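You operate a simulated robot arm through the tools that you are given. There is no shell and no other tool. Be economical: measure what you need, move in short steps, check, and stop when the job is done.

You are at the controls of a simulated two-armed robot. One attempt, no reset.

TASK
Put the small box from the top of the long desk on the desk beside the yellow stop. Open the right bottom drawer, take the pink bag on the right end of the long desk and put it away in the inside of the right bottom drawer and shut the drawer again. Hold the green pan on the top of the long desk steady with one hand and put the grey small box in it with the other. Take the grey tub on the top of the small bench and put it away on the top of the wide carton. Put the red bracket from the top of the small bench on top of the green small box. Do these in any order. Set down upright: grey tub, red bracket.

It is judged by the outcome, as a careful person would: the job done as asked, and still so three seconds after it is handed in. It fails if anything else is knocked over, pushed out of place, dropped, spilled or broken.

THE ROBOT
Two 6-joint arms with two-finger parallel grippers on one trunk, on a base that drives. Base frame: it is fixed to the floor where the robot stands at the start and does not move with it; the origin is under the middle of the robot, x ahead of it, y to its left, z up; the surface under the hand at the start is at about z = 0.78. Lengths are in m, angles in rad, forces in N, time in s.
The left shoulder is at the start at [0.28, 0.185, 1.03], the right one opposite. With the tool pointing down near the work surface each hand reaches from about 0.56 to 0.94 m from the robot's upright axis, wherever it stands, measured 20 degrees to its own side. Places, roughly: desk beside the yellow stop (17x20 cm) [0.54, 0.72, 0.78]; green pan (22x18x14 cm) [0.7, -0.5, 0.8]; green small box (6x6x9 cm) [-1.2, 1.4, 0.8]; grey small box (6x6x9 cm) [0.8, 0, 0.8]; grey tub (7x7x8 cm) [-0.8, 0.8, 0.8]; inside of the right bottom drawer [0.7, -0.4, 0.1]; pink bag (10x4x13 cm) [0.5, -0.3, 0.8]; red bracket (4x5x6 cm) [-1, 1.2, 0.8]; right bottom drawer [0.6, -0.4, 0.2]; small box [0.5, -0.25, 0.75]; top of the wide carton [-2.7, 1.1, 0.5]. Payload 1.57 kg a hand.
The TCP of each hand is the grasp point between the finger pads, 0.03 m short of the fingertips. In the tool frame z runs along the fingers and y along their closing line. The gripper opens to 0.08 m. The fingers are 0.017 m wide and 0.012 m thick; the gripper's body (0.04 by 0.082 m) begins 0.08 m behind the TCP.
Orientation is told as [roll, pitch, yaw] about the base's x, y, z axes, in that order, counted from this pose: with the fingers straight down and closing along the base's y, the tool's x points along the base's -x, its y along +y and its z along -z.

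THE INTERFACE
- The arms move only by the tool drive_tool. It takes "left_plan", "right_plan" or both (then of equal length, played together; a hand with none holds still); each is a list of rows, each a list of 7 numbers: the shift along the tool's x, y, z in mm, then the turn, a rotation vector about the tool's x, y, z in rad, then the gripper command, from -1 (fully open) to 1 (shut), values between in proportion. In form: [[x, y, z, wx, wy, wz, gripper], ...]. A call has 1 to 12 rows; each row shifts and turns the commanded pose from where the row before left it, along the tool's axes as they then stand. Each row takes 0.2 s and may step no farther than 0.05 m and 0.15 rad from the row before; otherwise, or with a gripper value out of range, the whole call is refused. A pose out of reach is approached as far as the arm can. The call stops where the force on the tool passes 40 N (or 10 N more than at its start, if that is more) or the arm is blocked; 0.2 s more then pass. The fingers move at their own pace (about 0.153 m/s each) and stop on an object; they squeeze with about 38 N. The grip force told is the motor's: it shows also when the fingers shut on nothing. Time passes only in rows, and 0.2 s behind the last, so rows that do not move let the fingers close. The reply holds the time, the measured pose of the TCP, the force on the tool along the base axes, the opening and the grip force, in the units named above and with some noise, with the torque about the TCP (base axes, N m) and any sound that the robot's microphone picked up.
- Cameras (640 x 400 px; columns grow to the right, rows downward): "scene" is now at [0.2305, -0.0067, 1.4598]; the picture's right is [-0.09, -1.00, 0.00], its down [-0.82, 0.08, -0.57] and it looks along [0.57, -0.05, -0.82] (base axes); focal length 214 px, centre (320, 200). "left" rides on the left gripper at [0.072, 0.007, -0.122] in its tool frame; the picture's right is [-0.09, 1.00, 0.00], its down [-0.84, -0.08, -0.54] and it looks along [-0.54, -0.05, 0.84] (tool axes); focal length 238 px, centre (320, 200). "right" rides on the right gripper at [0.072, -0.007, -0.122] in its tool frame; the picture's right is [0.09, 1.00, 0.00], its down [-0.84, 0.08, -0.54] and it looks along [-0.54, 0.05, 0.84] (tool axes); focal length 238 px, centre (320, 200). There is no depth. A picture from a camera that has moved, and an enlarged one, comes with that camera's place and axes in the base frame and with its lens.
- camera(camera): a new picture of that camera. No time passes.
- raise_lower(by): slides the trunk up (or, below 0, down) by that many m; the arms and the scene camera ride with it, the base frame stays. It gives what a move gives, with no picture.
- steer(legs): drives the robot by 1 to 6 legs, each [ahead, turn to the left] in m and rad, along the robot's own axes; the way and the turn of a leg run together, so that a leg with both is an arc; at most 1.5 m and 3.142 rad a leg. The arms and the cameras ride along, it lands a little off, and it stops where it bumps. It gives what a move gives.
- aim_head(pan, tilt): turns the head with the scene camera to pan (to the left, within 1.501 rad either way) and tilt (down, from -0.506 to 1.204), counted from straight ahead of the robot. It gives what a move gives.
- zoom(camera, box): a new picture of the part [left, top, right, bottom] of that camera's present view, enlarged. No time passes.
- close_job(): hands the job in; it is judged then, once.

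Work in short steps. Places have to be worked out from the pictures, the camera data and where the tool is seen: move nearer, look again, correct. Check each grasp and each placing, and mend what went wrong. You have 186 turns and 154 pictures in all, those below and enlarged ones among them. Open the grippers and draw the arms clear of the work before you hand the job in, unless the task says otherwise; then end with one line.

The tools are called after "Call:" as a command line: name --argument value ..., lists and objects as JSON in quotes. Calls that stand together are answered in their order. drive_tool: Moves the arms, as the interface text tells. Its arguments: {"type":"object","properties":{"left_plan":{"type":"array"},"right_plan":{"type":"array"}},"required":[]} The other tools are called the same way: raise_lower (by) slides the trunk up or down; steer (legs) drives the base; aim_head (pan, tilt) turns the head that bears the scene camera; camera (camera) takes a picture; zoom (camera, box) takes an enlarged picture of a part of a camera's view; close_job () hands the job in.

At the start:

```text
time_s: 0.0
left_tool_pos: [0.6097, -0.0148, 1.2037]
left_orientation: [0.0, 0.001, 0.0]
left_force: [0.0, 0.0, -0.1]
left_ft_torque: [0.01, 0.01, -0.04]
left_finger_gap: 0.08
left_finger_force: 0.0
right_tool_pos: [0.4549, -0.4281, 1.1822]
right_orientation: [0.001, 0.003, 0.0]
right_force: [0.3, 1.0, -0.1]
right_ft_torque: [0.01, 0.02, 0.0]
right_finger_gap: 0.0799
right_finger_force: 0.0
trunk travel left (down, up): [-0.725, 0.265]
robot x, y, heading: [0.0023, -0.0007, -0.002]
head pan, tilt: [-0.094, 0.967]
```

scene: 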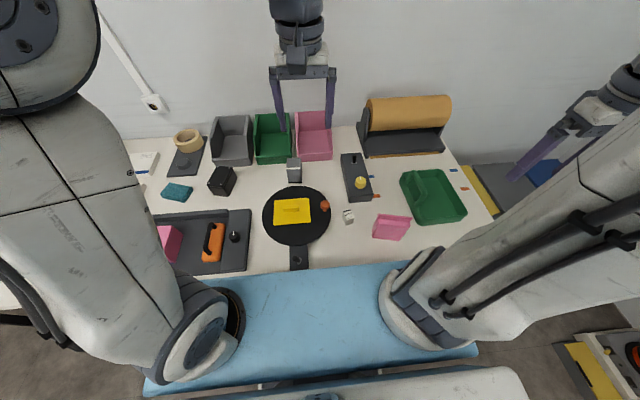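
right: 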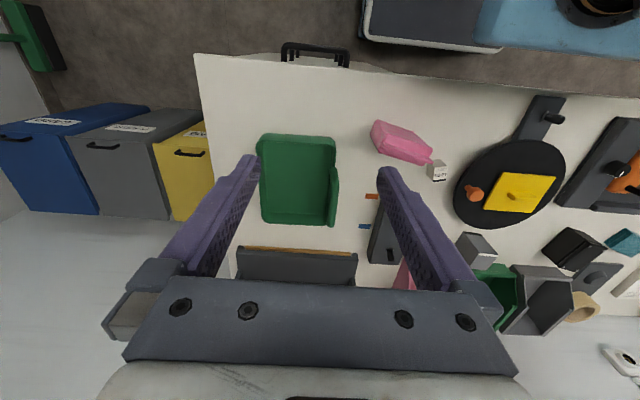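
left: 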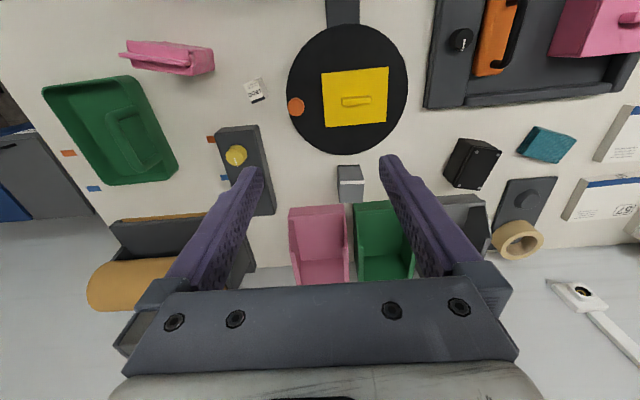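

I'll start by looking around for the yellow stop, the desk front and the drawers.

Call:
aim_head --pan 0.9 --tilt 0.7

Call:
camera --camera "scene"

Call:
aim_head --pan -0.9 --tilt 0.9

Call:
camera --camera "scene"

```text
time_s: 1.3
left_tool_pos: [0.6097, -0.0143, 1.2046]
left_orientation: [0.0, 0.001, -0.001]
left_force: [-0.2, 0.6, 0.1]
left_ft_torque: [-0.01, -0.01, 0.01]
left_finger_gap: 0.0801
left_finger_force: 0.1
right_tool_pos: [0.455, -0.4285, 1.1825]
right_orientation: [0.001, 0.002, 0.001]
right_force: [0.0, -0.6, 0.3]
right_ft_torque: [0.01, -0.02, -0.01]
right_finger_gap: 0.08
right_finger_force: 0.0
trunk travel left (down, up): [-0.725, 0.265]
robot x, y, heading: [0.0005, 0.0028, 0.001]
head pan, tilt: [0.901, 0.7]
```

```text
150 pictures are left
camera scene: at [0.2119, 0.0667, 1.4807], right [0.78, -0.62, 0.0], down [-0.4, -0.5, -0.76], along [0.48, 0.6, -0.64], focal length 214 px, centre (320, 200)
```

scene: 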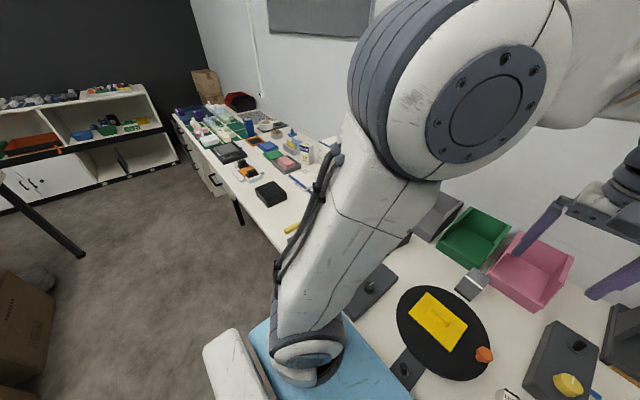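

```text
time_s: 3.1
left_tool_pos: [0.6086, -0.014, 1.2053]
left_orientation: [0.002, 0.0, 0.003]
left_force: [0.3, -0.4, 0.2]
left_ft_torque: [0.01, 0.02, -0.02]
left_finger_gap: 0.0802
left_finger_force: 0.0
right_tool_pos: [0.4547, -0.4277, 1.1829]
right_orientation: [0.0, -0.001, 0.0]
right_force: [-0.5, -0.1, 0.4]
right_ft_torque: [0.0, 0.02, 0.04]
right_finger_gap: 0.0803
right_finger_force: 0.0
trunk travel left (down, up): [-0.725, 0.265]
robot x, y, heading: [-0.0009, -0.0011, -0.004]
head pan, tilt: [-0.901, 0.901]
```

```text
149 pictures are left
camera scene: at [0.206, -0.059, 1.4646], right [-0.78, -0.62, 0.0], down [-0.49, 0.61, -0.62], along [0.39, -0.49, -0.78], focal length 214 px, centre (320, 200)
```

scene: 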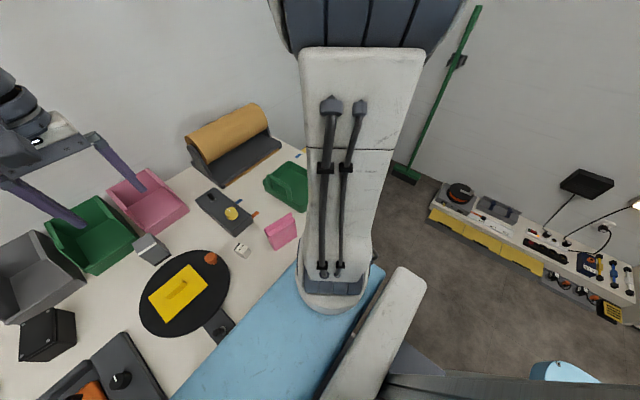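

The small white box is near (0.60,-0.145). I'll zoom the left camera to get its size and orientation.

Call:
zoom --camera "left" --box '[90, 20, 330, 170]'

```text
2.67 times, centred on (210, 95) of left
camera zoom: at [0.5368, -0.0066, 1.3274], right [0.09, 1.0, 0.0], down [0.84, -0.08, 0.54], along [0.54, -0.05, -0.84], focal length 636 px, centre (613, 480)
```

zoom: 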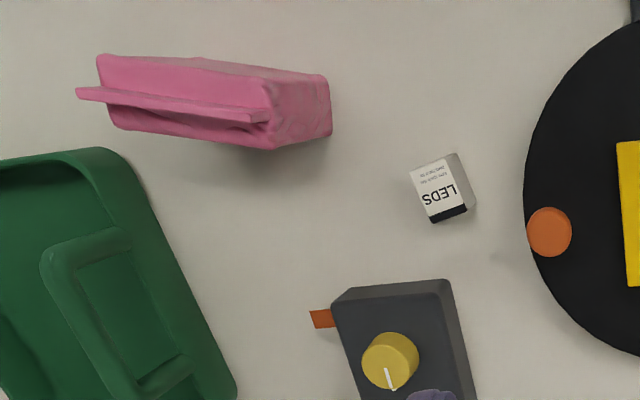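

I judge the small box at about (0.598,-0.143), 2.8 x 4 cm with its long axis yawed about 14°. I'll bring the left hand above it with the gripper half open.

Call:
drive_tool --left_plan '[[2.2, -25.8, 40, 0, 0, 0, -0.25], [2.2, -25.8, 40, 0, 0, 0, -0.25], [2.2, -25.8, 40, 0, 0, 0, -0.25], [2.2, -25.8, 40, 0, 0, 0, -0.25], [2.2, -25.8, 40, 0, 0, 0, -0.25], [0, 0, 0, 0, 0, -0.12, -0.25], [0, 0, 0, 0, 0, -0.12, -0.25]]'

Call:
camera --camera "left"

Call:
aim_head --pan 0 --tilt 0.95

Call:
camera --camera "scene"

```text
time_s: 4.7
left_tool_pos: [0.5972, -0.1442, 1.0062]
left_orientation: [0.0, 0.001, 0.243]
left_force: [0.7, -0.3, 0.2]
left_ft_torque: [0.01, 0.05, 0.02]
left_finger_gap: 0.0502
left_finger_force: 0.0
right_tool_pos: [0.4543, -0.4275, 1.1829]
right_orientation: [0.0, 0.0, 0.0]
right_force: [-0.1, -0.1, -0.6]
right_ft_torque: [-0.01, 0.02, 0.01]
right_finger_gap: 0.0799
right_finger_force: 0.1
trunk travel left (down, up): [-0.725, 0.265]
robot x, y, heading: [0.004, 0.0019, 0.002]
head pan, tilt: [-0.901, 0.901]
```

```text
147 pictures are left
camera left: at [0.5255, -0.1545, 1.1281], right [-0.15, 0.99, 0.0], down [0.83, 0.13, 0.54], along [0.54, 0.08, -0.84], focal length 238 px, centre (320, 200)
```

left: 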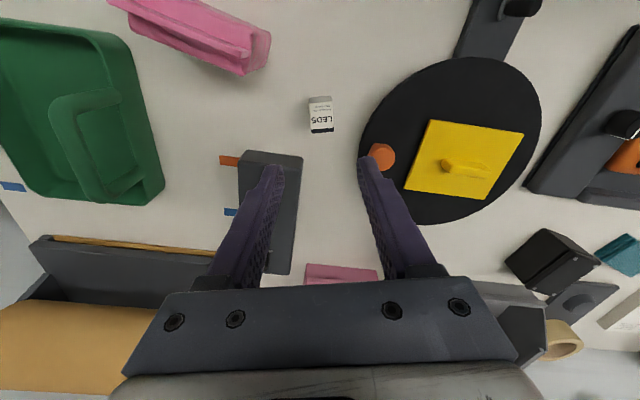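

```text
time_s: 5.9
left_tool_pos: [0.5976, -0.1425, 1.006]
left_orientation: [-0.001, 0.0, 0.238]
left_force: [1.3, -0.4, -0.2]
left_ft_torque: [0.04, -0.03, -0.02]
left_finger_gap: 0.05
left_finger_force: 0.0
right_tool_pos: [0.4559, -0.429, 1.1826]
right_orientation: [-0.001, 0.0, -0.001]
right_force: [0.5, 1.0, -0.1]
right_ft_torque: [-0.02, 0.0, -0.01]
right_finger_gap: 0.0797
right_finger_force: 0.1
trunk travel left (down, up): [-0.725, 0.265]
robot x, y, heading: [0.0014, -0.0008, -0.001]
head pan, tilt: [0.0, 0.949]
```

```text
146 pictures are left
camera scene: at [0.2318, 0.0, 1.461], right [0.0, -1.0, 0.0], down [-0.81, 0.0, -0.58], along [0.58, 0.0, -0.81], focal length 214 px, centre (320, 200)
```

scene: 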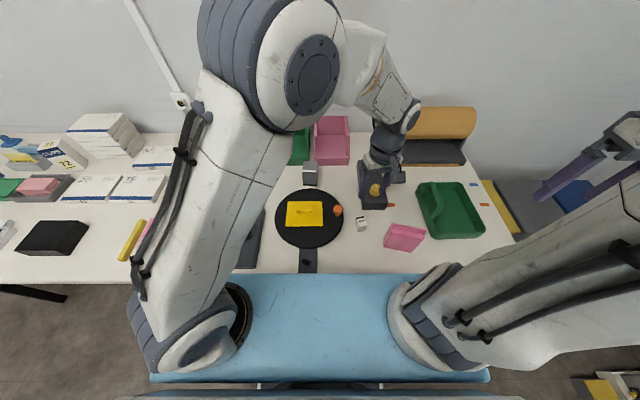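

Box is aligned at (0.598,-0.145). Descending straight to about z=0.82.

Call:
drive_tool --left_plan '[[0, 0, 45, 0, 0, 0, -0.25], [0, -1, 45, 0, 0, 0, -0.25], [0, -1, 45, 0, 0, 0, -0.25], [0, 0, 30, 0, 0, 0, -0.25], [0, 0, 18, 0, 0, 0, -0.25]]'

Call:
camera --camera "left"

```text
time_s: 7.1
left_tool_pos: [0.599, -0.1445, 0.8214]
left_orientation: [-0.001, 0.0, 0.241]
left_force: [0.0, 0.5, -0.7]
left_ft_torque: [0.02, -0.03, -0.02]
left_finger_gap: 0.0499
left_finger_force: 0.0
right_tool_pos: [0.455, -0.4282, 1.1828]
right_orientation: [0.0, 0.0, 0.0]
right_force: [0.1, -0.7, 0.2]
right_ft_torque: [0.02, -0.02, -0.02]
right_finger_gap: 0.0798
right_finger_force: 0.1
trunk travel left (down, up): [-0.725, 0.265]
robot x, y, heading: [-0.0017, 0.0001, -0.001]
head pan, tilt: [0.0, 0.949]
```

```text
145 pictures are left
camera left: at [0.5267, -0.1554, 0.9445], right [-0.15, 0.99, 0.0], down [0.83, 0.12, 0.54], along [0.54, 0.08, -0.84], focal length 238 px, centre (320, 200)
```

left: 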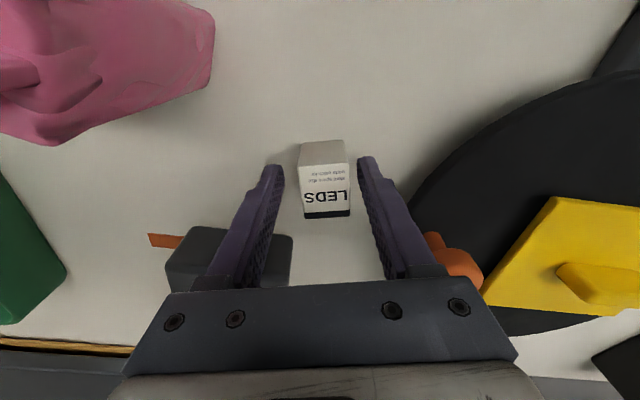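

The box sits between the pads. Close and lift.

Call:
drive_tool --left_plan '[[0, 0, 0, 0, 0, 0, 1], [0, 0, 0, 0, 0, 0, 1], [0, 0, -20, 0, 0, 0, 1], [0, 0, -45, 0, 0, 0, 1], [0, 0, -45, 0, 0, 0, 1], [0, 0, -45, 0, 0, 0, 1]]'

Call:
camera --camera "left"

```text
time_s: 8.5
left_tool_pos: [0.6011, -0.1434, 0.9785]
left_orientation: [0.0, 0.0, 0.238]
left_force: [0.3, 0.6, 1.2]
left_ft_torque: [0.04, 0.03, -0.03]
left_finger_gap: 0.0287
left_finger_force: 38.1
right_tool_pos: [0.4553, -0.4283, 1.183]
right_orientation: [-0.001, -0.001, 0.0]
right_force: [0.4, 0.0, 0.1]
right_ft_torque: [0.03, 0.04, 0.01]
right_finger_gap: 0.0799
right_finger_force: 0.0
trunk travel left (down, up): [-0.725, 0.265]
robot x, y, heading: [-0.0001, -0.0013, -0.0]
head pan, tilt: [0.0, 0.949]
```

```text
144 pictures are left
camera left: at [0.5288, -0.1537, 1.1016], right [-0.15, 0.99, 0.0], down [0.83, 0.12, 0.54], along [0.54, 0.08, -0.84], focal length 238 px, centre (320, 200)
```

left: 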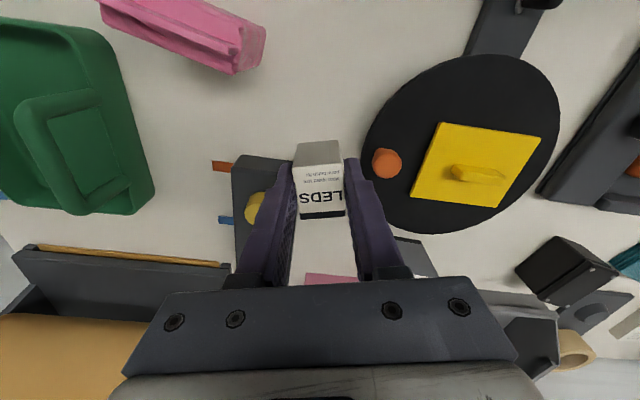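

Box is held. Unyaw and carry it leftward across the desk at a height of about 1.0.

Call:
drive_tool --left_plan '[[0, 0, -20, 0, 0, 0.12, 1], [0, 0, -20, 0, 0, 0.12, 1], [0, 47, 0, 0, 0, 0, 1], [0, 47, 0, 0, 0, 0, 1], [0, 47, 0, 0, 0, 0, 1], [0, 47, 0, 0, 0, 0, 1], [0, 47, 0, 0, 0, 0, 1], [0, 47, 0, 0, 0, 0, 1], [0, 47, 0, 0, 0, 0, 1], [0, 47, 0, 0, 0, 0, 1], [0, 47, 0, 0, 0, 0, 1], [5, 47, 0, 0, 0, 0, 1]]'

Call:
camera --camera "left"

```text
time_s: 11.1
left_tool_pos: [0.5946, 0.3255, 1.016]
left_orientation: [0.001, 0.0, 0.001]
left_force: [-0.2, -0.5, -1.1]
left_ft_torque: [0.03, -0.01, 0.04]
left_finger_gap: 0.029
left_finger_force: 37.9
right_tool_pos: [0.4547, -0.4273, 1.1837]
right_orientation: [0.0, 0.0, 0.0]
right_force: [0.0, 0.5, 0.2]
right_ft_torque: [0.02, 0.0, -0.02]
right_finger_gap: 0.0804
right_finger_force: 0.0
trunk travel left (down, up): [-0.725, 0.265]
robot x, y, heading: [-0.0008, 0.0038, -0.002]
head pan, tilt: [0.0, 0.949]
```

```text
143 pictures are left
camera left: at [0.5229, 0.3331, 1.1387], right [0.09, 1.0, 0.0], down [0.84, -0.08, 0.54], along [0.54, -0.05, -0.84], focal length 238 px, centre (320, 200)
```

left: 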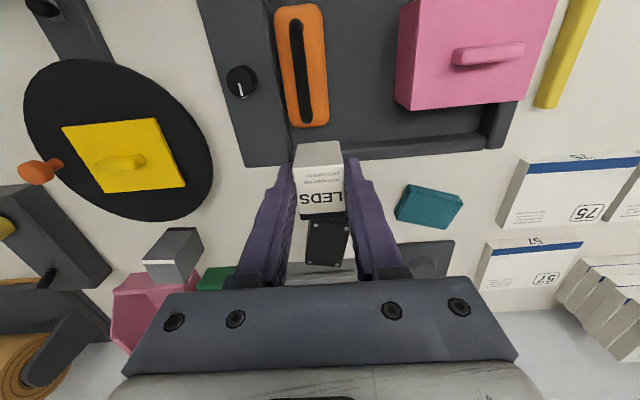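

Continuing to above (0.545,0.72).

Call:
drive_tool --left_plan '[[6, 48, 0, 0, 0, 0, 1], [6, 48, 0, 0, 0, 0, 1], [6, 49, 0, 0, 0, 0, 1], [6, 49, 0, 0, 0, 0, 1], [6, 49, 0, 0, 0, 0, 1], [6, 49, 0, 0, 0, 0, 1], [6, 49, 0, 0, 0, 0, 1], [6, 49, 0, 0, 0, 0, 1]]'

Call:
camera --camera "left"

```text
time_s: 12.9
left_tool_pos: [0.5445, 0.7153, 1.0168]
left_orientation: [-0.004, 0.0, -0.001]
left_force: [0.7, -1.1, 0.0]
left_ft_torque: [0.03, -0.01, -0.02]
left_finger_gap: 0.0289
left_finger_force: 37.8
right_tool_pos: [0.4554, -0.4272, 1.182]
right_orientation: [-0.002, 0.001, 0.0]
right_force: [-0.3, 1.0, -0.6]
right_ft_torque: [0.01, 0.01, -0.01]
right_finger_gap: 0.0801
right_finger_force: 0.1
trunk travel left (down, up): [-0.725, 0.265]
robot x, y, heading: [-0.0021, -0.0038, 0.001]
head pan, tilt: [0.0, 0.949]
```

```text
142 pictures are left
camera left: at [0.4728, 0.723, 1.139], right [0.09, 1.0, 0.0], down [0.84, -0.08, 0.54], along [0.54, -0.05, -0.84], focal length 238 px, centre (320, 200)
```

left: 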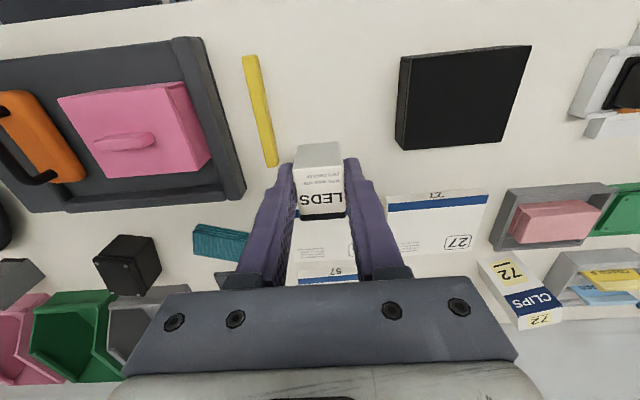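

Yellow stop runs x 0.48–0.63 at y≈0.63. Lowering the box at (0.545,0.705) to the grasp height and releasing.

Call:
drive_tool --left_plan '[[0, -10, 45, 0, 0, 0, 1], [0, 0, 45, 0, 0, 0, 1], [0, 0, 45, 0, 0, 0, 1], [0, 0, 45, 0, 0, 0, 1], [0, 0, 13, 0, 0, 0, 1], [0, 0, 1, 0, 0, 0, 0.1], [0, 0, 0, 0, 0, 0, -0.1], [0, 0, 0, 0, 0, 0, -0.1]]'

Call:
drive_tool --left_plan '[[0, 0, -30, 0, 0, 0, -0.1], [0, 0, -45, 0, 0, 0, -0.1], [0, 0, -45, 0, 0, 0, -0.1], [0, 0, -45, 0, 0, 0, -0.1]]'

Call:
camera --camera "left"

```text
time_s: 14.7
left_tool_pos: [0.5461, 0.7048, 0.8226]
left_orientation: [0.001, 0.001, 0.002]
left_force: [-0.4, -0.5, 0.3]
left_ft_torque: [-0.01, 0.0, 0.0]
left_finger_gap: 0.0442
left_finger_force: 0.0
right_tool_pos: [0.4545, -0.4282, 1.1827]
right_orientation: [-0.002, -0.001, 0.002]
right_force: [0.5, 0.3, 0.1]
right_ft_torque: [-0.01, 0.01, -0.05]
right_finger_gap: 0.0799
right_finger_force: 0.2
trunk travel left (down, up): [-0.725, 0.265]
robot x, y, heading: [-0.0015, 0.001, -0.006]
head pan, tilt: [0.0, 0.949]
```

```text
time_s: 15.7
left_tool_pos: [0.5447, 0.7045, 0.9867]
left_orientation: [0.0, 0.001, -0.001]
left_force: [0.0, -0.6, 0.0]
left_ft_torque: [0.01, -0.04, 0.0]
left_finger_gap: 0.0442
left_finger_force: 0.1
right_tool_pos: [0.4556, -0.4286, 1.1833]
right_orientation: [-0.001, 0.0, 0.0]
right_force: [-1.0, 0.0, 0.6]
right_ft_torque: [0.0, 0.03, -0.01]
right_finger_gap: 0.08
right_finger_force: 0.1
trunk travel left (down, up): [-0.725, 0.265]
robot x, y, heading: [0.0009, 0.0002, 0.003]
head pan, tilt: [0.0, 0.949]
```

```text
141 pictures are left
camera left: at [0.4728, 0.7108, 1.1088], right [0.09, 1.0, 0.0], down [0.84, -0.08, 0.54], along [0.54, -0.05, -0.84], focal length 238 px, centre (320, 200)
```

left: 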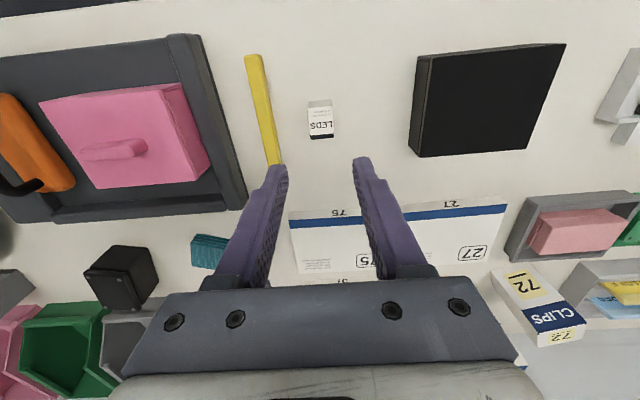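

The small box is placed next to the stop. Now inspect the green pan, pink bag and grey box closely with the scene and right cameras.

Call:
zoom --camera "scene" --box '[270, 120, 530, 282]'

Call:
zoom --camera "right" --box '[240, 20, 480, 240]'

```text
2.46 times, centred on (400, 201) of scene
camera zoom: at [0.2319, 0.0003, 1.4609], right [0.0, -1.0, 0.0], down [-0.81, 0.0, -0.58], along [0.58, 0.0, -0.81], focal length 528 px, centre (123, 198)
```

zoom: 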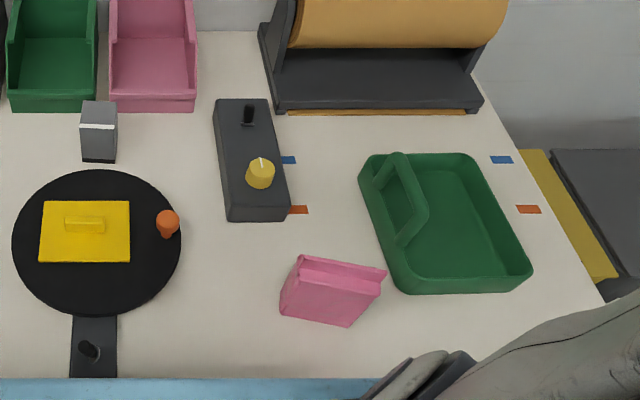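

```text
1.82 times, centred on (360, 130) of right
camera zoom: at [0.3838, -0.4353, 1.3054], right [-0.09, 1.0, 0.0], down [0.84, 0.08, 0.54], along [0.54, 0.05, -0.84], focal length 433 px, centre (247, 327)
```

zoom: 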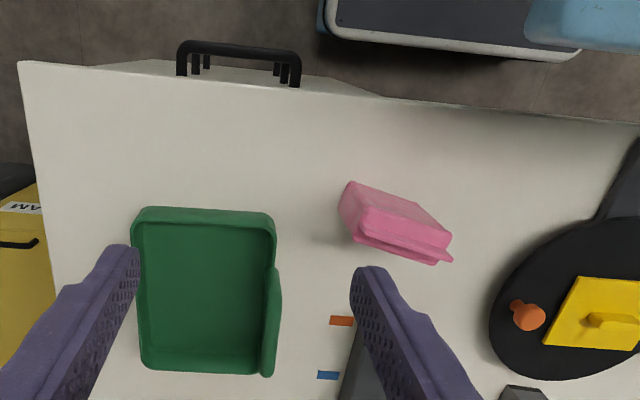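

The pan has a loop handle on its left side (top bar near x 0.58–0.69, y≈-0.38, z≈0.92) that the left hand can hold. The right hand will fetch the grey box near (0.82,0.04) first.

Call:
drive_tool --right_plan '[[-28, 38, 10, 0, 0, 0, -1], [-28, 38, 10, 0, 0, 0, -1], [-28, 38, 10, 0, 0, 0, -1], [-28, 38, 10, 0, 0, 0, -1], [-28, 38, 10, 0, 0, 0, -1], [-28, 38, 10, 0, 0, 0, -1], [-28, 38, 10, 0, 0, 0, -1], [-28, 38, 10, 0, 0, 0, -1], [-28, 38, 10, 0, 0, 0, -1], [-28, 38, 10, 0, 0, 0, -1], [-28, 38, 10, 0, 0, 0, -1], [-28, 38, 10, 0, 0, 0, -1]]'

Call:
camera --camera "right"

Call:
camera --camera "scene"

```text
time_s: 18.3
left_tool_pos: [0.544, 0.7044, 0.9862]
left_orientation: [0.0, 0.001, 0.001]
left_force: [-0.2, -0.1, -0.2]
left_ft_torque: [0.01, -0.02, 0.01]
left_finger_gap: 0.0438
left_finger_force: 0.1
right_tool_pos: [0.7923, 0.0284, 1.0632]
right_orientation: [0.001, 0.001, 0.0]
right_force: [1.0, -0.1, 0.3]
right_ft_torque: [-0.02, 0.0, 0.04]
right_finger_gap: 0.0801
right_finger_force: 0.1
trunk travel left (down, up): [-0.725, 0.265]
robot x, y, heading: [-0.0001, -0.0011, -0.001]
head pan, tilt: [0.0, 0.949]
```

```text
138 pictures are left
camera right: at [0.7209, 0.0215, 1.1849], right [-0.09, 1.0, 0.0], down [0.84, 0.08, 0.54], along [0.54, 0.05, -0.84], focal length 238 px, centre (320, 200)
```

right: 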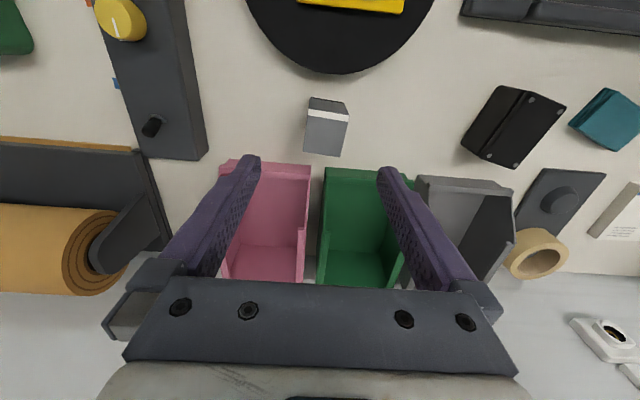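

```text
137 pictures are left
camera scene: at [0.2316, 0.0001, 1.461], right [0.0, -1.0, 0.0], down [-0.81, 0.0, -0.58], along [0.58, 0.0, -0.81], focal length 214 px, centre (320, 200)
```

scene: 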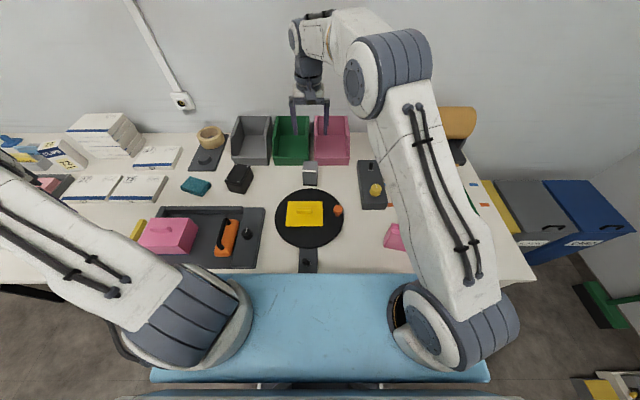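

Call:
zoom --camera "right" --box '[260, 70, 400, 180]'

```text
3.64 times, centred on (330, 125) of right
camera zoom: at [0.7209, 0.0215, 1.1849], right [-0.09, 1.0, 0.0], down [0.84, 0.08, 0.54], along [0.54, 0.05, -0.84], focal length 867 px, centre (284, 473)
```

zoom: 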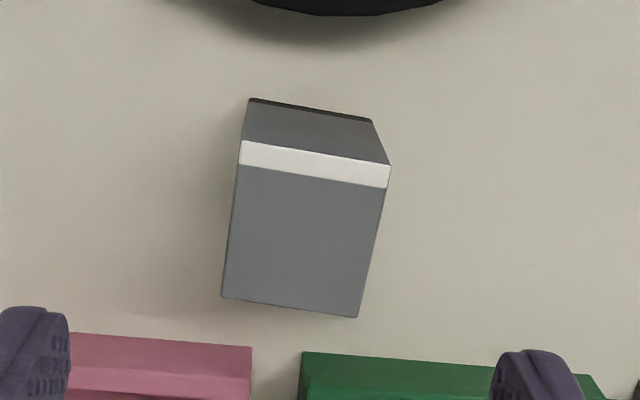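

Grey box centre ≈ (0.8185,0.037), top 0.87, almost axis-aligned. Descend over it to z≈0.845, then view.

Call:
drive_tool --right_plan '[[-13, 4.3, 40, 0, 0, 0.05, -1], [-13, 4.3, 40, 0, 0, 0, -1], [0, 0, 45, 0, 0, 0, -1], [0, 0, 40, 0, 0, 0, -1], [0, 0, 30, 0, 0, 0, -1], [0, 0, 22, 0, 0, 0, -1]]'

Call:
camera --camera "right"

```text
time_s: 19.7
left_tool_pos: [0.5456, 0.704, 0.9858]
left_orientation: [0.0, 0.001, -0.002]
left_force: [-0.2, 0.7, 0.8]
left_ft_torque: [0.01, 0.03, 0.0]
left_finger_gap: 0.0443
left_finger_force: 0.0
right_tool_pos: [0.8189, 0.0372, 0.8455]
right_orientation: [0.0, 0.0, -0.051]
right_force: [0.2, 0.5, -0.1]
right_ft_torque: [0.0, 0.0, 0.02]
right_finger_gap: 0.0797
right_finger_force: 0.1
trunk travel left (down, up): [-0.725, 0.265]
robot x, y, heading: [0.0019, -0.0019, 0.005]
head pan, tilt: [0.0, 0.949]
```

```text
135 pictures are left
camera right: at [0.7462, 0.0327, 0.9673], right [-0.04, 1.0, 0.0], down [0.84, 0.04, 0.54], along [0.54, 0.02, -0.84], focal length 238 px, centre (320, 200)
```

right: 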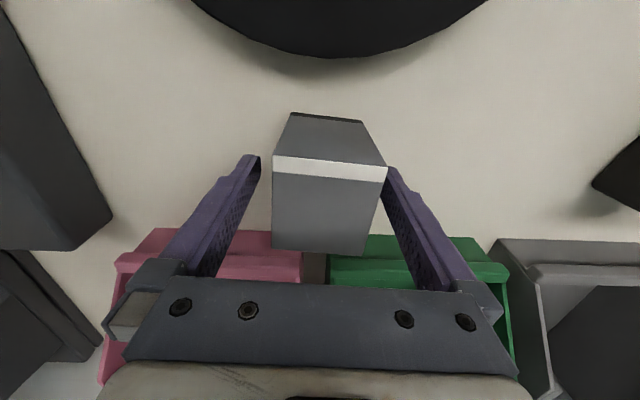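

Call:
drive_tool --right_plan '[[0, 3, 0, 0, 0, 0, -1], [0, 0, 0, 0, 0, 0, 1], [0, 0, 0, 0, 0, 0, 1], [0, 0, -20, 0, 0, 0, 1], [0, 0, -45, 0, 0, 0, 1], [0, 0, -45, 0, 0, 0, 1], [0, 0, -45, 0, 0, 0, 1], [0, 0, -45, 0, 0, 0, 1]]'

Call:
camera --camera "right"

```text
time_s: 21.5
left_tool_pos: [0.5457, 0.7044, 0.9863]
left_orientation: [0.001, -0.001, 0.001]
left_force: [0.0, 0.5, -0.6]
left_ft_torque: [0.0, -0.01, -0.04]
left_finger_gap: 0.0441
left_finger_force: 0.0
right_tool_pos: [0.8157, 0.0415, 1.0455]
right_orientation: [0.001, 0.0, -0.051]
right_force: [0.3, 0.4, -1.9]
right_ft_torque: [-0.01, -0.04, 0.01]
right_finger_gap: 0.0544
right_finger_force: 37.6
trunk travel left (down, up): [-0.725, 0.265]
robot x, y, heading: [0.0015, -0.0033, 0.002]
head pan, tilt: [0.0, 0.949]
```

```text
134 pictures are left
camera right: at [0.7447, 0.0372, 1.1673], right [-0.04, 1.0, 0.0], down [0.84, 0.04, 0.54], along [0.54, 0.02, -0.84], focal length 238 px, centre (320, 200)
```

right: 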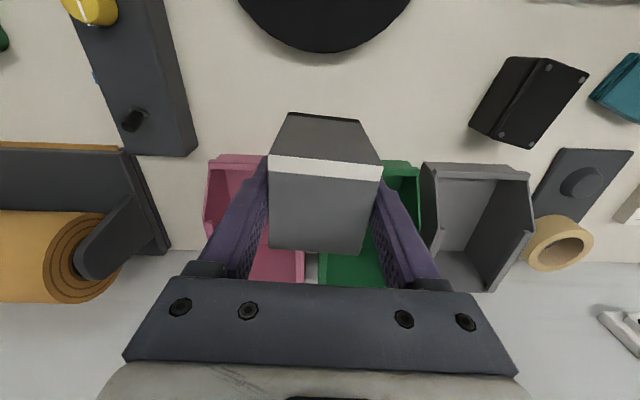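

Grey box is held (gap 54 mm). Carry it to the right, above the far side of the pan.

Call:
drive_tool --right_plan '[[13, -46, -8, 0, 0, -0.05, 1], [13, -46, -8, 0, 0, 0, 1], [13, -46, -8, 0, 0, 0, 1], [13, -46, -8, 0, 0, 0, 1], [13, -46, -8, 0, 0, 0, 1], [13, -46, -8, 0, 0, 0, 1], [13, -46, -8, 0, 0, 0, 1], [13, -46, -8, 0, 0, 0, 1], [13, -46, -8, 0, 0, 0, 1], [13, -46, -8, 0, 0, 0, 1], [13, -46, -8, 0, 0, 0, 1], [13, -46, -8, 0, 0, 0, 1]]'

Call:
camera --camera "right"

```text
time_s: 24.1
left_tool_pos: [0.5436, 0.7042, 0.9867]
left_orientation: [0.0, 0.0, 0.0]
left_force: [-0.1, -0.1, -0.3]
left_ft_torque: [0.0, -0.02, -0.02]
left_finger_gap: 0.0442
left_finger_force: 0.1
right_tool_pos: [0.6596, -0.5113, 1.1428]
right_orientation: [-0.001, 0.0, -0.001]
right_force: [0.9, 0.6, -1.7]
right_ft_torque: [-0.02, -0.01, -0.01]
right_finger_gap: 0.0547
right_finger_force: 38.0
trunk travel left (down, up): [-0.725, 0.265]
robot x, y, heading: [0.0001, -0.0022, -0.002]
head pan, tilt: [0.0, 0.949]
```

```text
133 pictures are left
camera right: at [0.5885, -0.5183, 1.2643], right [-0.09, 1.0, 0.0], down [0.84, 0.08, 0.54], along [0.54, 0.05, -0.84], focal length 238 px, centre (320, 200)
```

right: 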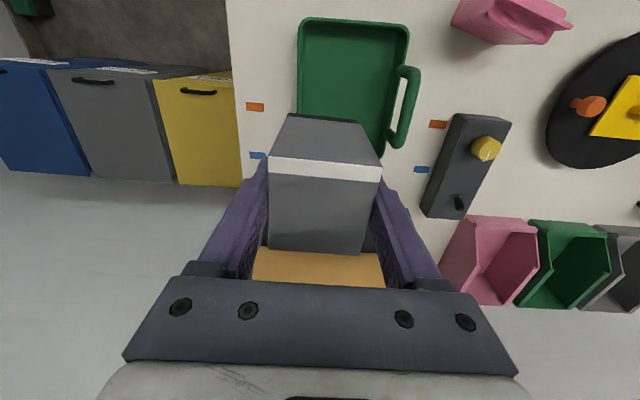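

Handle top bar is around x 0.60–0.695, y≈-0.385, z≈0.905. Bring the left hand back across toward it, at height.

Call:
drive_tool --left_plan '[[-7, -47, -10, 0, 0, 0, -1], [-7, -47, -10, 0, 0, 0, -1], [-7, -47, -10, 0, 0, 0, -1], [-7, -47, -10, 0, 0, 0, -1], [-7, -47, -10, 0, 0, 0, -1], [-7, -47, -10, 0, 0, 0, -1], [-7, -47, -10, 0, 0, 0, -1], [-7, -47, -10, 0, 0, 0, -1], [-7, -47, -10, 0, 0, 0, -1], [-7, -47, -10, 0, 0, 0, -1], [-7, -47, -10, 0, 0, 0, -1], [-7, -47, -10, 0, 0, 0, -1]]'

Call:
drive_tool --left_plan '[[-2, -47, 0, 0, 0, 0, -1], [-2, -47, 0, 0, 0, 0, -1], [-2, -47, 0, 0, 0, 0, -1], [-2, -47, 0, 0, 0, 0, -1], [-2, -47, 0, 0, 0, 0, -1], [-2, -47, 0, 0, 0, 0, -1], [-2, -30, 0, 0, 0, 0, -1], [-2, 0, 0, -0.125, 0, 0, -1], [-1, 0, 0, -0.125, 0, 0, -1], [0, 0, 0, -0.125, 0, 0, -1], [0, 0, 0, -0.125, 0, 0, -1]]'

Call:
camera --camera "left"

Call:
camera --camera "scene"

```text
time_s: 26.7
left_tool_pos: [0.6278, 0.1422, 1.1107]
left_orientation: [-0.001, -0.001, -0.001]
left_force: [-0.1, 0.1, -1.0]
left_ft_torque: [-0.03, -0.02, -0.02]
left_finger_gap: 0.0801
left_finger_force: 0.1
right_tool_pos: [0.6608, -0.5089, 1.1421]
right_orientation: [0.0, 0.0, 0.0]
right_force: [0.2, -0.4, -1.5]
right_ft_torque: [0.0, 0.01, 0.0]
right_finger_gap: 0.0545
right_finger_force: 37.9
trunk travel left (down, up): [-0.725, 0.265]
robot x, y, heading: [-0.0015, -0.0003, 0.002]
head pan, tilt: [0.0, 0.949]
```

```text
time_s: 29.1
left_tool_pos: [0.6453, -0.1703, 1.1095]
left_orientation: [0.5, 0.0, 0.0]
left_force: [0.3, 0.2, -1.0]
left_ft_torque: [0.01, -0.02, 0.0]
left_finger_gap: 0.0799
left_finger_force: 0.0
right_tool_pos: [0.6595, -0.5095, 1.1408]
right_orientation: [0.0, 0.001, 0.001]
right_force: [-0.7, 0.0, -0.9]
right_ft_torque: [-0.02, 0.01, -0.02]
right_finger_gap: 0.0545
right_finger_force: 38.0
trunk travel left (down, up): [-0.725, 0.265]
robot x, y, heading: [-0.0002, -0.0029, -0.006]
head pan, tilt: [0.0, 0.949]
```

```text
132 pictures are left
camera left: at [0.5738, -0.2228, 1.2191], right [0.09, 0.87, 0.48], down [0.84, -0.33, 0.44], along [0.54, 0.36, -0.76], focal length 238 px, centre (320, 200)
```

left: 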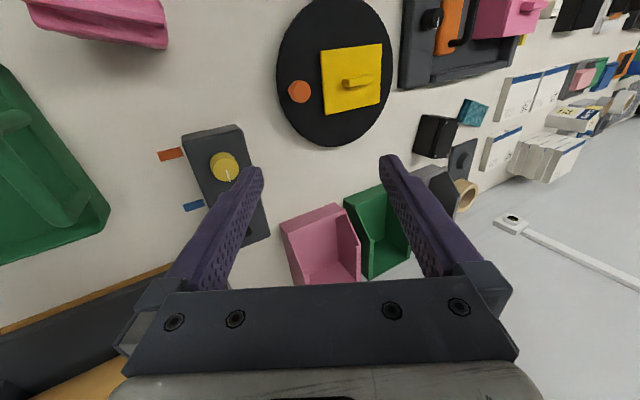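

```text
131 pictures are left
camera scene: at [0.2318, 0.0002, 1.461], right [0.0, -1.0, 0.0], down [-0.81, 0.0, -0.58], along [0.58, 0.0, -0.81], focal length 214 px, centre (320, 200)
```

scene: 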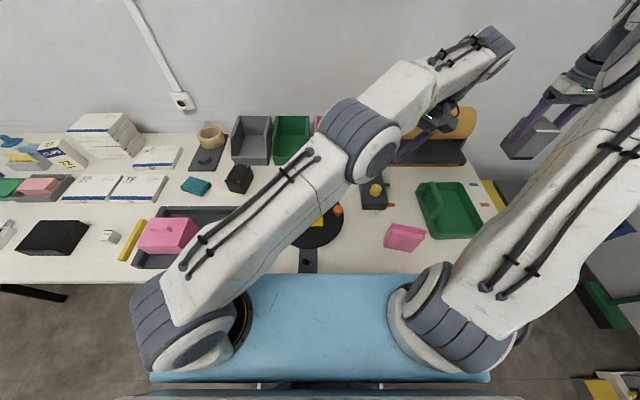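

I rolled the wrong way; reverse to roll −0.5 so the left gripper leans away from the right hand.

Call:
drive_tool --left_plan '[[0, 0, 0, 0.125, 0, 0, -1], [0, 0, 0, 0.125, 0, 0, -1], [0, 0, 0, 0.125, 0, 0, -1], [0, 0, 0, 0.125, 0, 0, -1], [0, 0, 0, 0.125, 0, 0, -1], [0, 0, 0, 0.125, 0, 0, -1], [0, 0, 0, 0.125, 0, 0, -1], [0, 0, 0, 0.125, 0, 0, -1]]'

Call:
camera --camera "left"

```text
time_s: 30.9
left_tool_pos: [0.647, -0.1713, 1.1076]
left_orientation: [-0.502, -0.001, 0.001]
left_force: [-0.1, -0.6, -0.2]
left_ft_torque: [-0.04, 0.01, 0.01]
left_finger_gap: 0.0798
left_finger_force: 0.0
right_tool_pos: [0.6596, -0.5104, 1.1421]
right_orientation: [-0.001, 0.0, 0.0]
right_force: [0.1, 0.4, -0.8]
right_ft_torque: [0.01, 0.02, 0.03]
right_finger_gap: 0.0545
right_finger_force: 37.9
trunk travel left (down, up): [-0.725, 0.265]
robot x, y, heading: [-0.0005, 0.0043, 0.003]
head pan, tilt: [0.0, 0.949]
```

```text
130 pictures are left
camera left: at [0.5742, -0.1062, 1.2122], right [0.09, 0.87, -0.48], down [0.84, 0.19, 0.51], along [0.54, -0.45, -0.71], focal length 238 px, centre (320, 200)
```

left: 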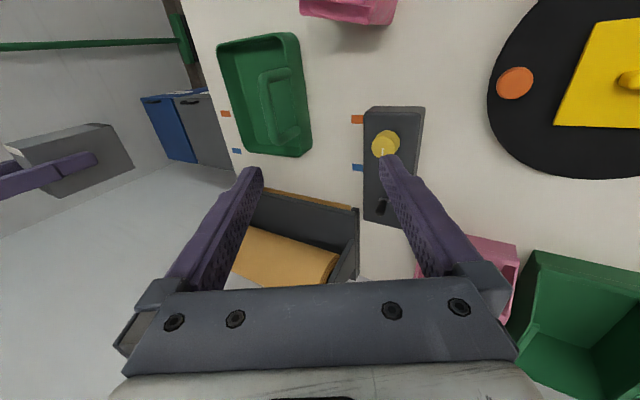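

Handle confirmed at y≈-0.38, mid x≈0.655. Approach to about 6 cm short along the tool axis.

Call:
drive_tool --left_plan '[[-1, -29, 0, 0, 0, 0, -1], [-1, -29, 0, 0, 0, 0, -1], [-1, -29, 10, 0, 0, 0, -1], [0, 0, 42, 0, 0, 0, -1], [0, 0, 42, 0, 0, 0, -1], [0, 0, 42, 0, 0, 0, -1], [0, 0, 42, 0, 0, 0, -1], [0, 0, 41, 0, 0, 0, -1]]'

Call:
camera --camera "left"

Call:
camera --camera "right"

```text
time_s: 32.7
left_tool_pos: [0.6517, -0.353, 0.9565]
left_orientation: [-0.503, -0.002, 0.0]
left_force: [-0.5, 0.0, 0.4]
left_ft_torque: [0.02, 0.04, -0.01]
left_finger_gap: 0.0801
left_finger_force: 0.0
right_tool_pos: [0.6592, -0.5113, 1.1425]
right_orientation: [0.0, 0.0, 0.0]
right_force: [0.6, 0.0, -1.8]
right_ft_torque: [-0.04, 0.0, 0.02]
right_finger_gap: 0.0546
right_finger_force: 37.5
trunk travel left (down, up): [-0.725, 0.265]
robot x, y, heading: [0.0011, -0.0007, 0.001]
head pan, tilt: [0.0, 0.949]
```

```text
129 pictures are left
camera left: at [0.5791, -0.2888, 1.0608], right [0.09, 0.87, -0.48], down [0.84, 0.19, 0.51], along [0.54, -0.45, -0.71], focal length 238 px, centre (320, 200)
```

left: 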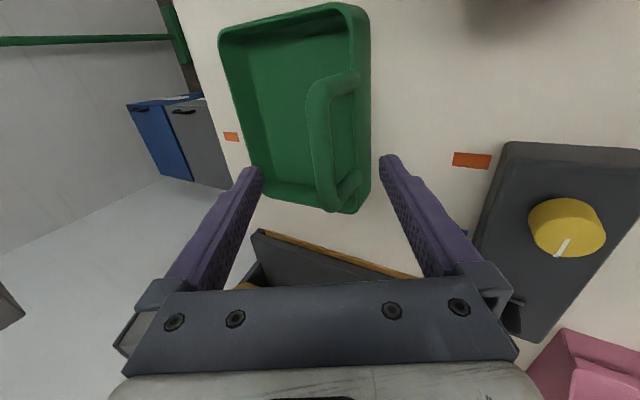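

```text
128 pictures are left
camera right: at [0.5885, -0.518, 1.2642], right [-0.09, 1.0, 0.0], down [0.84, 0.08, 0.54], along [0.54, 0.05, -0.84], focal length 238 px, centre (320, 200)
```

right: 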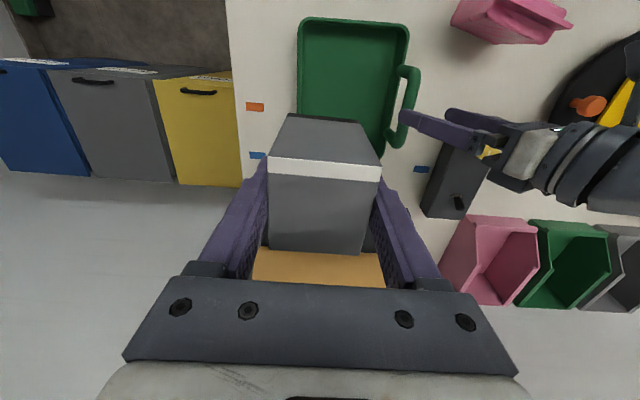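

Bar is centred between the fingers. Advance and close gently on the handle.

Call:
drive_tool --left_plan '[[0, 0, 30, 0, 0, 0, -1], [0, 0, 27, 0, 0, 0, -1]]'

Call:
camera --camera "left"

Call:
camera --camera "right"

```text
time_s: 33.3
left_tool_pos: [0.6515, -0.381, 0.9069]
left_orientation: [-0.498, -0.002, 0.0]
left_force: [-0.1, -0.2, 0.9]
left_ft_torque: [-0.01, 0.02, -0.04]
left_finger_gap: 0.0801
left_finger_force: 0.0
right_tool_pos: [0.6605, -0.5099, 1.1416]
right_orientation: [0.0, 0.001, 0.0]
right_force: [0.1, 0.0, -1.2]
right_ft_torque: [0.02, -0.03, -0.03]
right_finger_gap: 0.0543
right_finger_force: 37.9
trunk travel left (down, up): [-0.725, 0.265]
robot x, y, heading: [0.0007, 0.0038, -0.001]
head pan, tilt: [0.0, 0.949]
```

```text
127 pictures are left
camera left: at [0.5787, -0.3158, 1.0111], right [0.09, 0.87, -0.48], down [0.84, 0.19, 0.51], along [0.54, -0.45, -0.71], focal length 238 px, centre (320, 200)
```

left: 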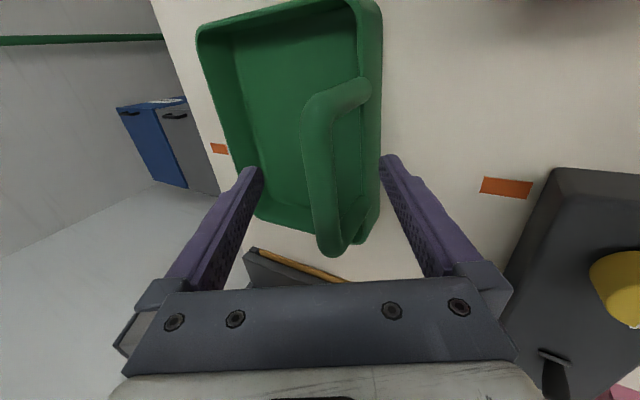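

```text
126 pictures are left
camera right: at [0.5886, -0.518, 1.2642], right [-0.09, 1.0, 0.0], down [0.84, 0.08, 0.54], along [0.54, 0.05, -0.84], focal length 238 px, centre (320, 200)
```

right: 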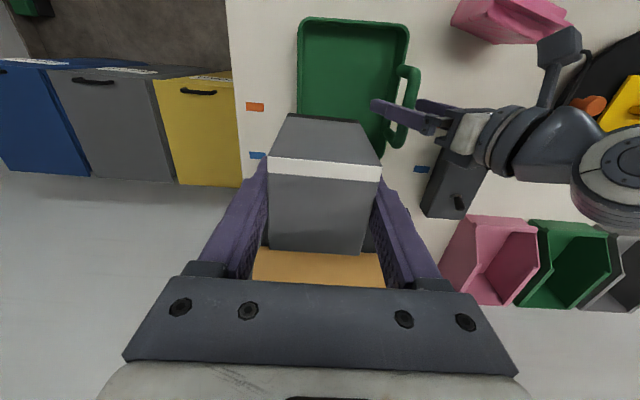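

Call:
drive_tool --left_plan '[[0, 0, 0, 0, 0, 0, 0], [0, 0, 0, 0, 0, 0, 0.5], [0, 0, 0, 0, 0, 0, 1], [0, 0, 0, 0, 0, 0, 1]]'

Call:
camera --camera "right"

```text
time_s: 34.3
left_tool_pos: [0.651, -0.381, 0.9077]
left_orientation: [-0.499, 0.0, -0.001]
left_force: [-0.4, -0.3, 0.5]
left_ft_torque: [-0.03, 0.4, 0.1]
left_finger_gap: 0.017
left_finger_force: 32.2
right_tool_pos: [0.6602, -0.5109, 1.1414]
right_orientation: [-0.001, 0.001, 0.001]
right_force: [-0.4, 0.0, -2.0]
right_ft_torque: [-0.01, 0.05, 0.01]
right_finger_gap: 0.0546
right_finger_force: 38.1
trunk travel left (down, up): [-0.725, 0.265]
robot x, y, heading: [0.0022, -0.0016, -0.001]
head pan, tilt: [0.0, 0.949]
```

```text
125 pictures are left
camera right: at [0.5886, -0.5182, 1.2641], right [-0.09, 1.0, 0.0], down [0.84, 0.08, 0.54], along [0.54, 0.05, -0.84], focal length 238 px, centre (320, 200)
```

right: 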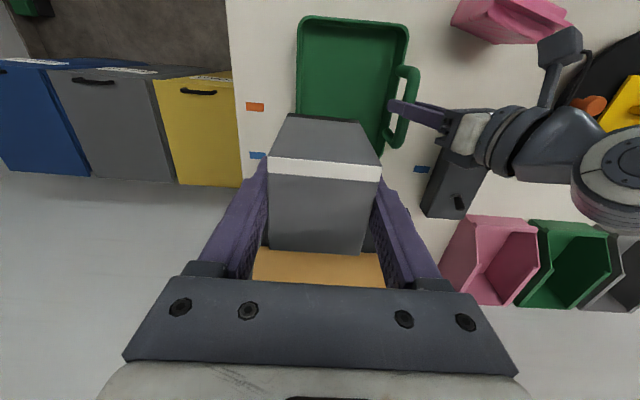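

Handle is gripped without moving the pan. Lower the right hand with the box into the tray centre (0.655,-0.472).

Call:
drive_tool --right_plan '[[3, 19, 20, 0, 0, 0, 1], [2, 19, 20, 0, 0, 0, 1], [0, 0, 45, 0, 0, 0, 1], [0, 0, 45, 0, 0, 0, 1], [0, 0, 45, 0, 0, 0, 1], [0, 0, 40, 0, 0, 0, 1], [0, 0, 30, 0, 0, 0, 1]]'

Call:
camera --camera "right"

Call:
camera --camera "left"

```text
time_s: 35.9
left_tool_pos: [0.6505, -0.381, 0.9069]
left_orientation: [-0.5, -0.001, 0.0]
left_force: [0.4, -0.6, 0.3]
left_ft_torque: [0.0, 0.34, 0.14]
left_finger_gap: 0.0173
left_finger_force: 32.0
right_tool_pos: [0.6545, -0.4733, 0.8964]
right_orientation: [0.0, 0.0, -0.001]
right_force: [-0.2, 0.0, -0.5]
right_ft_torque: [-0.01, 0.01, -0.01]
right_finger_gap: 0.0547
right_finger_force: 37.4
trunk travel left (down, up): [-0.725, 0.265]
robot x, y, heading: [0.0001, -0.0011, 0.004]
head pan, tilt: [0.0, 0.949]
```

```text
124 pictures are left
camera right: at [0.5829, -0.4821, 1.0197], right [-0.09, 1.0, 0.0], down [0.84, 0.08, 0.54], along [0.54, 0.05, -0.84], focal length 238 px, centre (320, 200)
```

right: 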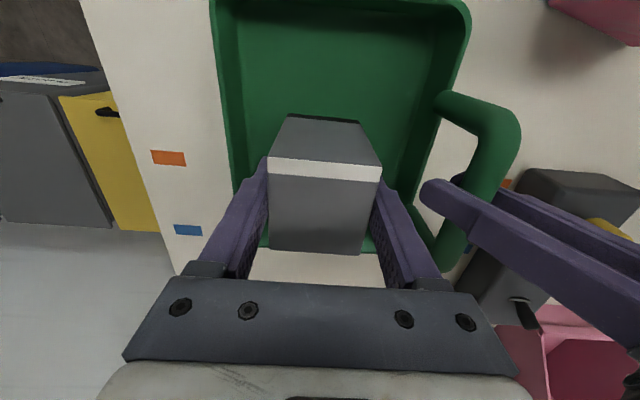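

```text
123 pictures are left
camera left: at [0.5789, -0.3156, 1.0115], right [0.09, 0.87, -0.48], down [0.84, 0.19, 0.51], along [0.54, -0.45, -0.71], focal length 238 px, centre (320, 200)
```

left: 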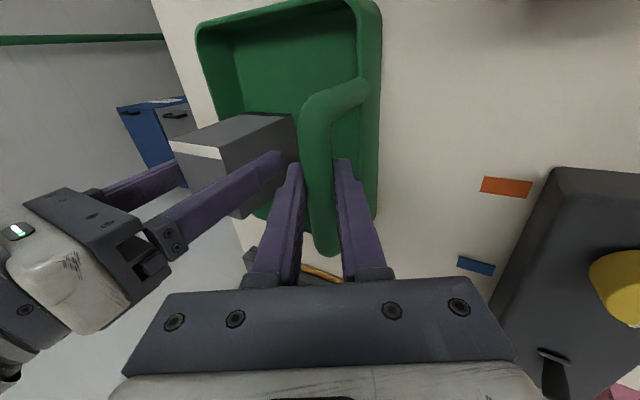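

Call:
drive_tool --right_plan '[[0, 0, 20, 0, 0, 0, 1], [0, 0, 12, 0, 0, 0, 1], [0, 0, 6, 0, 0, 0, 1]]'

```text
time_s: 36.7
left_tool_pos: [0.6511, -0.3806, 0.9068]
left_orientation: [-0.501, 0.0, 0.0]
left_force: [1.0, 0.0, 2.5]
left_ft_torque: [0.0, 0.4, 0.08]
left_finger_gap: 0.0172
left_finger_force: 32.4
right_tool_pos: [0.6554, -0.4745, 0.8589]
right_orientation: [-0.002, 0.002, 0.0]
right_force: [-0.2, 0.0, -2.1]
right_ft_torque: [-0.01, 0.02, -0.03]
right_finger_gap: 0.0545
right_finger_force: 37.7
trunk travel left (down, up): [-0.725, 0.265]
robot x, y, heading: [0.002, -0.0013, -0.002]
head pan, tilt: [0.0, 0.949]
```

Call:
drive_tool --right_plan '[[0, 0, 3, 0, 0, 0, 1], [0, 0, 2, 0, 0, 0, 1]]'

```text
time_s: 37.3
left_tool_pos: [0.6519, -0.3799, 0.9071]
left_orientation: [-0.501, 0.0, -0.001]
left_force: [0.2, -0.9, 1.9]
left_ft_torque: [-0.06, 0.32, 0.12]
left_finger_gap: 0.0172
left_finger_force: 32.3
right_tool_pos: [0.6553, -0.475, 0.854]
right_orientation: [0.001, 0.001, 0.001]
right_force: [-0.6, -0.5, -0.1]
right_ft_torque: [0.06, 0.0, 0.01]
right_finger_gap: 0.0544
right_finger_force: 38.1
trunk travel left (down, up): [-0.725, 0.265]
robot x, y, heading: [-0.0012, -0.0009, -0.0]
head pan, tilt: [0.0, 0.949]
```

Call:
drive_tool --right_plan '[[0, 0, 2, 0, 0, 0, 1], [0, 0, 2, 0, 0, 0, 1]]'

```text
time_s: 37.9
left_tool_pos: [0.6496, -0.3795, 0.9058]
left_orientation: [-0.499, 0.0, 0.0]
left_force: [5.7, -5.2, -1.8]
left_ft_torque: [-0.01, 0.73, 0.12]
left_finger_gap: 0.0174
left_finger_force: 32.4
right_tool_pos: [0.6539, -0.4741, 0.8517]
right_orientation: [0.001, -0.001, 0.001]
right_force: [-4.0, 3.3, 14.0]
right_ft_torque: [0.25, 0.13, 0.07]
right_finger_gap: 0.0545
right_finger_force: 38.1
trunk travel left (down, up): [-0.725, 0.265]
robot x, y, heading: [-0.0006, 0.0021, -0.003]
head pan, tilt: [0.0, 0.949]
```

Contact with the tray floor (14 N). Release with the right hand and withdraw upward.

Call:
drive_tool --right_plan '[[0, 0, -1, 0, 0, 0, 0], [0, 0, 0, 0, 0, 0, -0.85], [0, 0, 0, 0, 0, 0, -0.85], [0, 0, -25, 0, 0, 0, -0.85], [0, 0, -45, 0, 0, 0, -0.85], [0, 0, -45, 0, 0, 0, -0.85], [0, 0, -45, 0, 0, 0, -0.85], [0, -20, -40, 0, 0, 0, -0.85], [0, -20, -40, 0, 0, 0, -0.85]]'

Call:
camera --camera "right"

```text
time_s: 39.9
left_tool_pos: [0.6518, -0.3795, 0.9071]
left_orientation: [-0.5, -0.001, 0.0]
left_force: [-0.1, -1.3, -1.2]
left_ft_torque: [0.05, 0.37, 0.01]
left_finger_gap: 0.017
left_finger_force: 31.8
right_tool_pos: [0.6528, -0.5145, 1.0892]
right_orientation: [0.001, 0.001, 0.0]
right_force: [-1.1, 0.1, 0.4]
right_ft_torque: [-0.02, 0.01, 0.01]
right_finger_gap: 0.0739
right_finger_force: 0.1
trunk travel left (down, up): [-0.725, 0.265]
robot x, y, heading: [-0.0035, 0.0016, -0.003]
head pan, tilt: [0.0, 0.949]
```

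```text
122 pictures are left
camera right: at [0.5809, -0.523, 1.2119], right [-0.09, 1.0, 0.0], down [0.84, 0.08, 0.54], along [0.54, 0.05, -0.84], focal length 238 px, centre (320, 200)
```

right: 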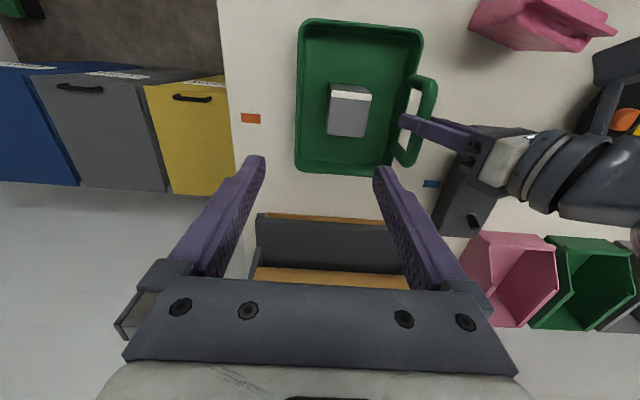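

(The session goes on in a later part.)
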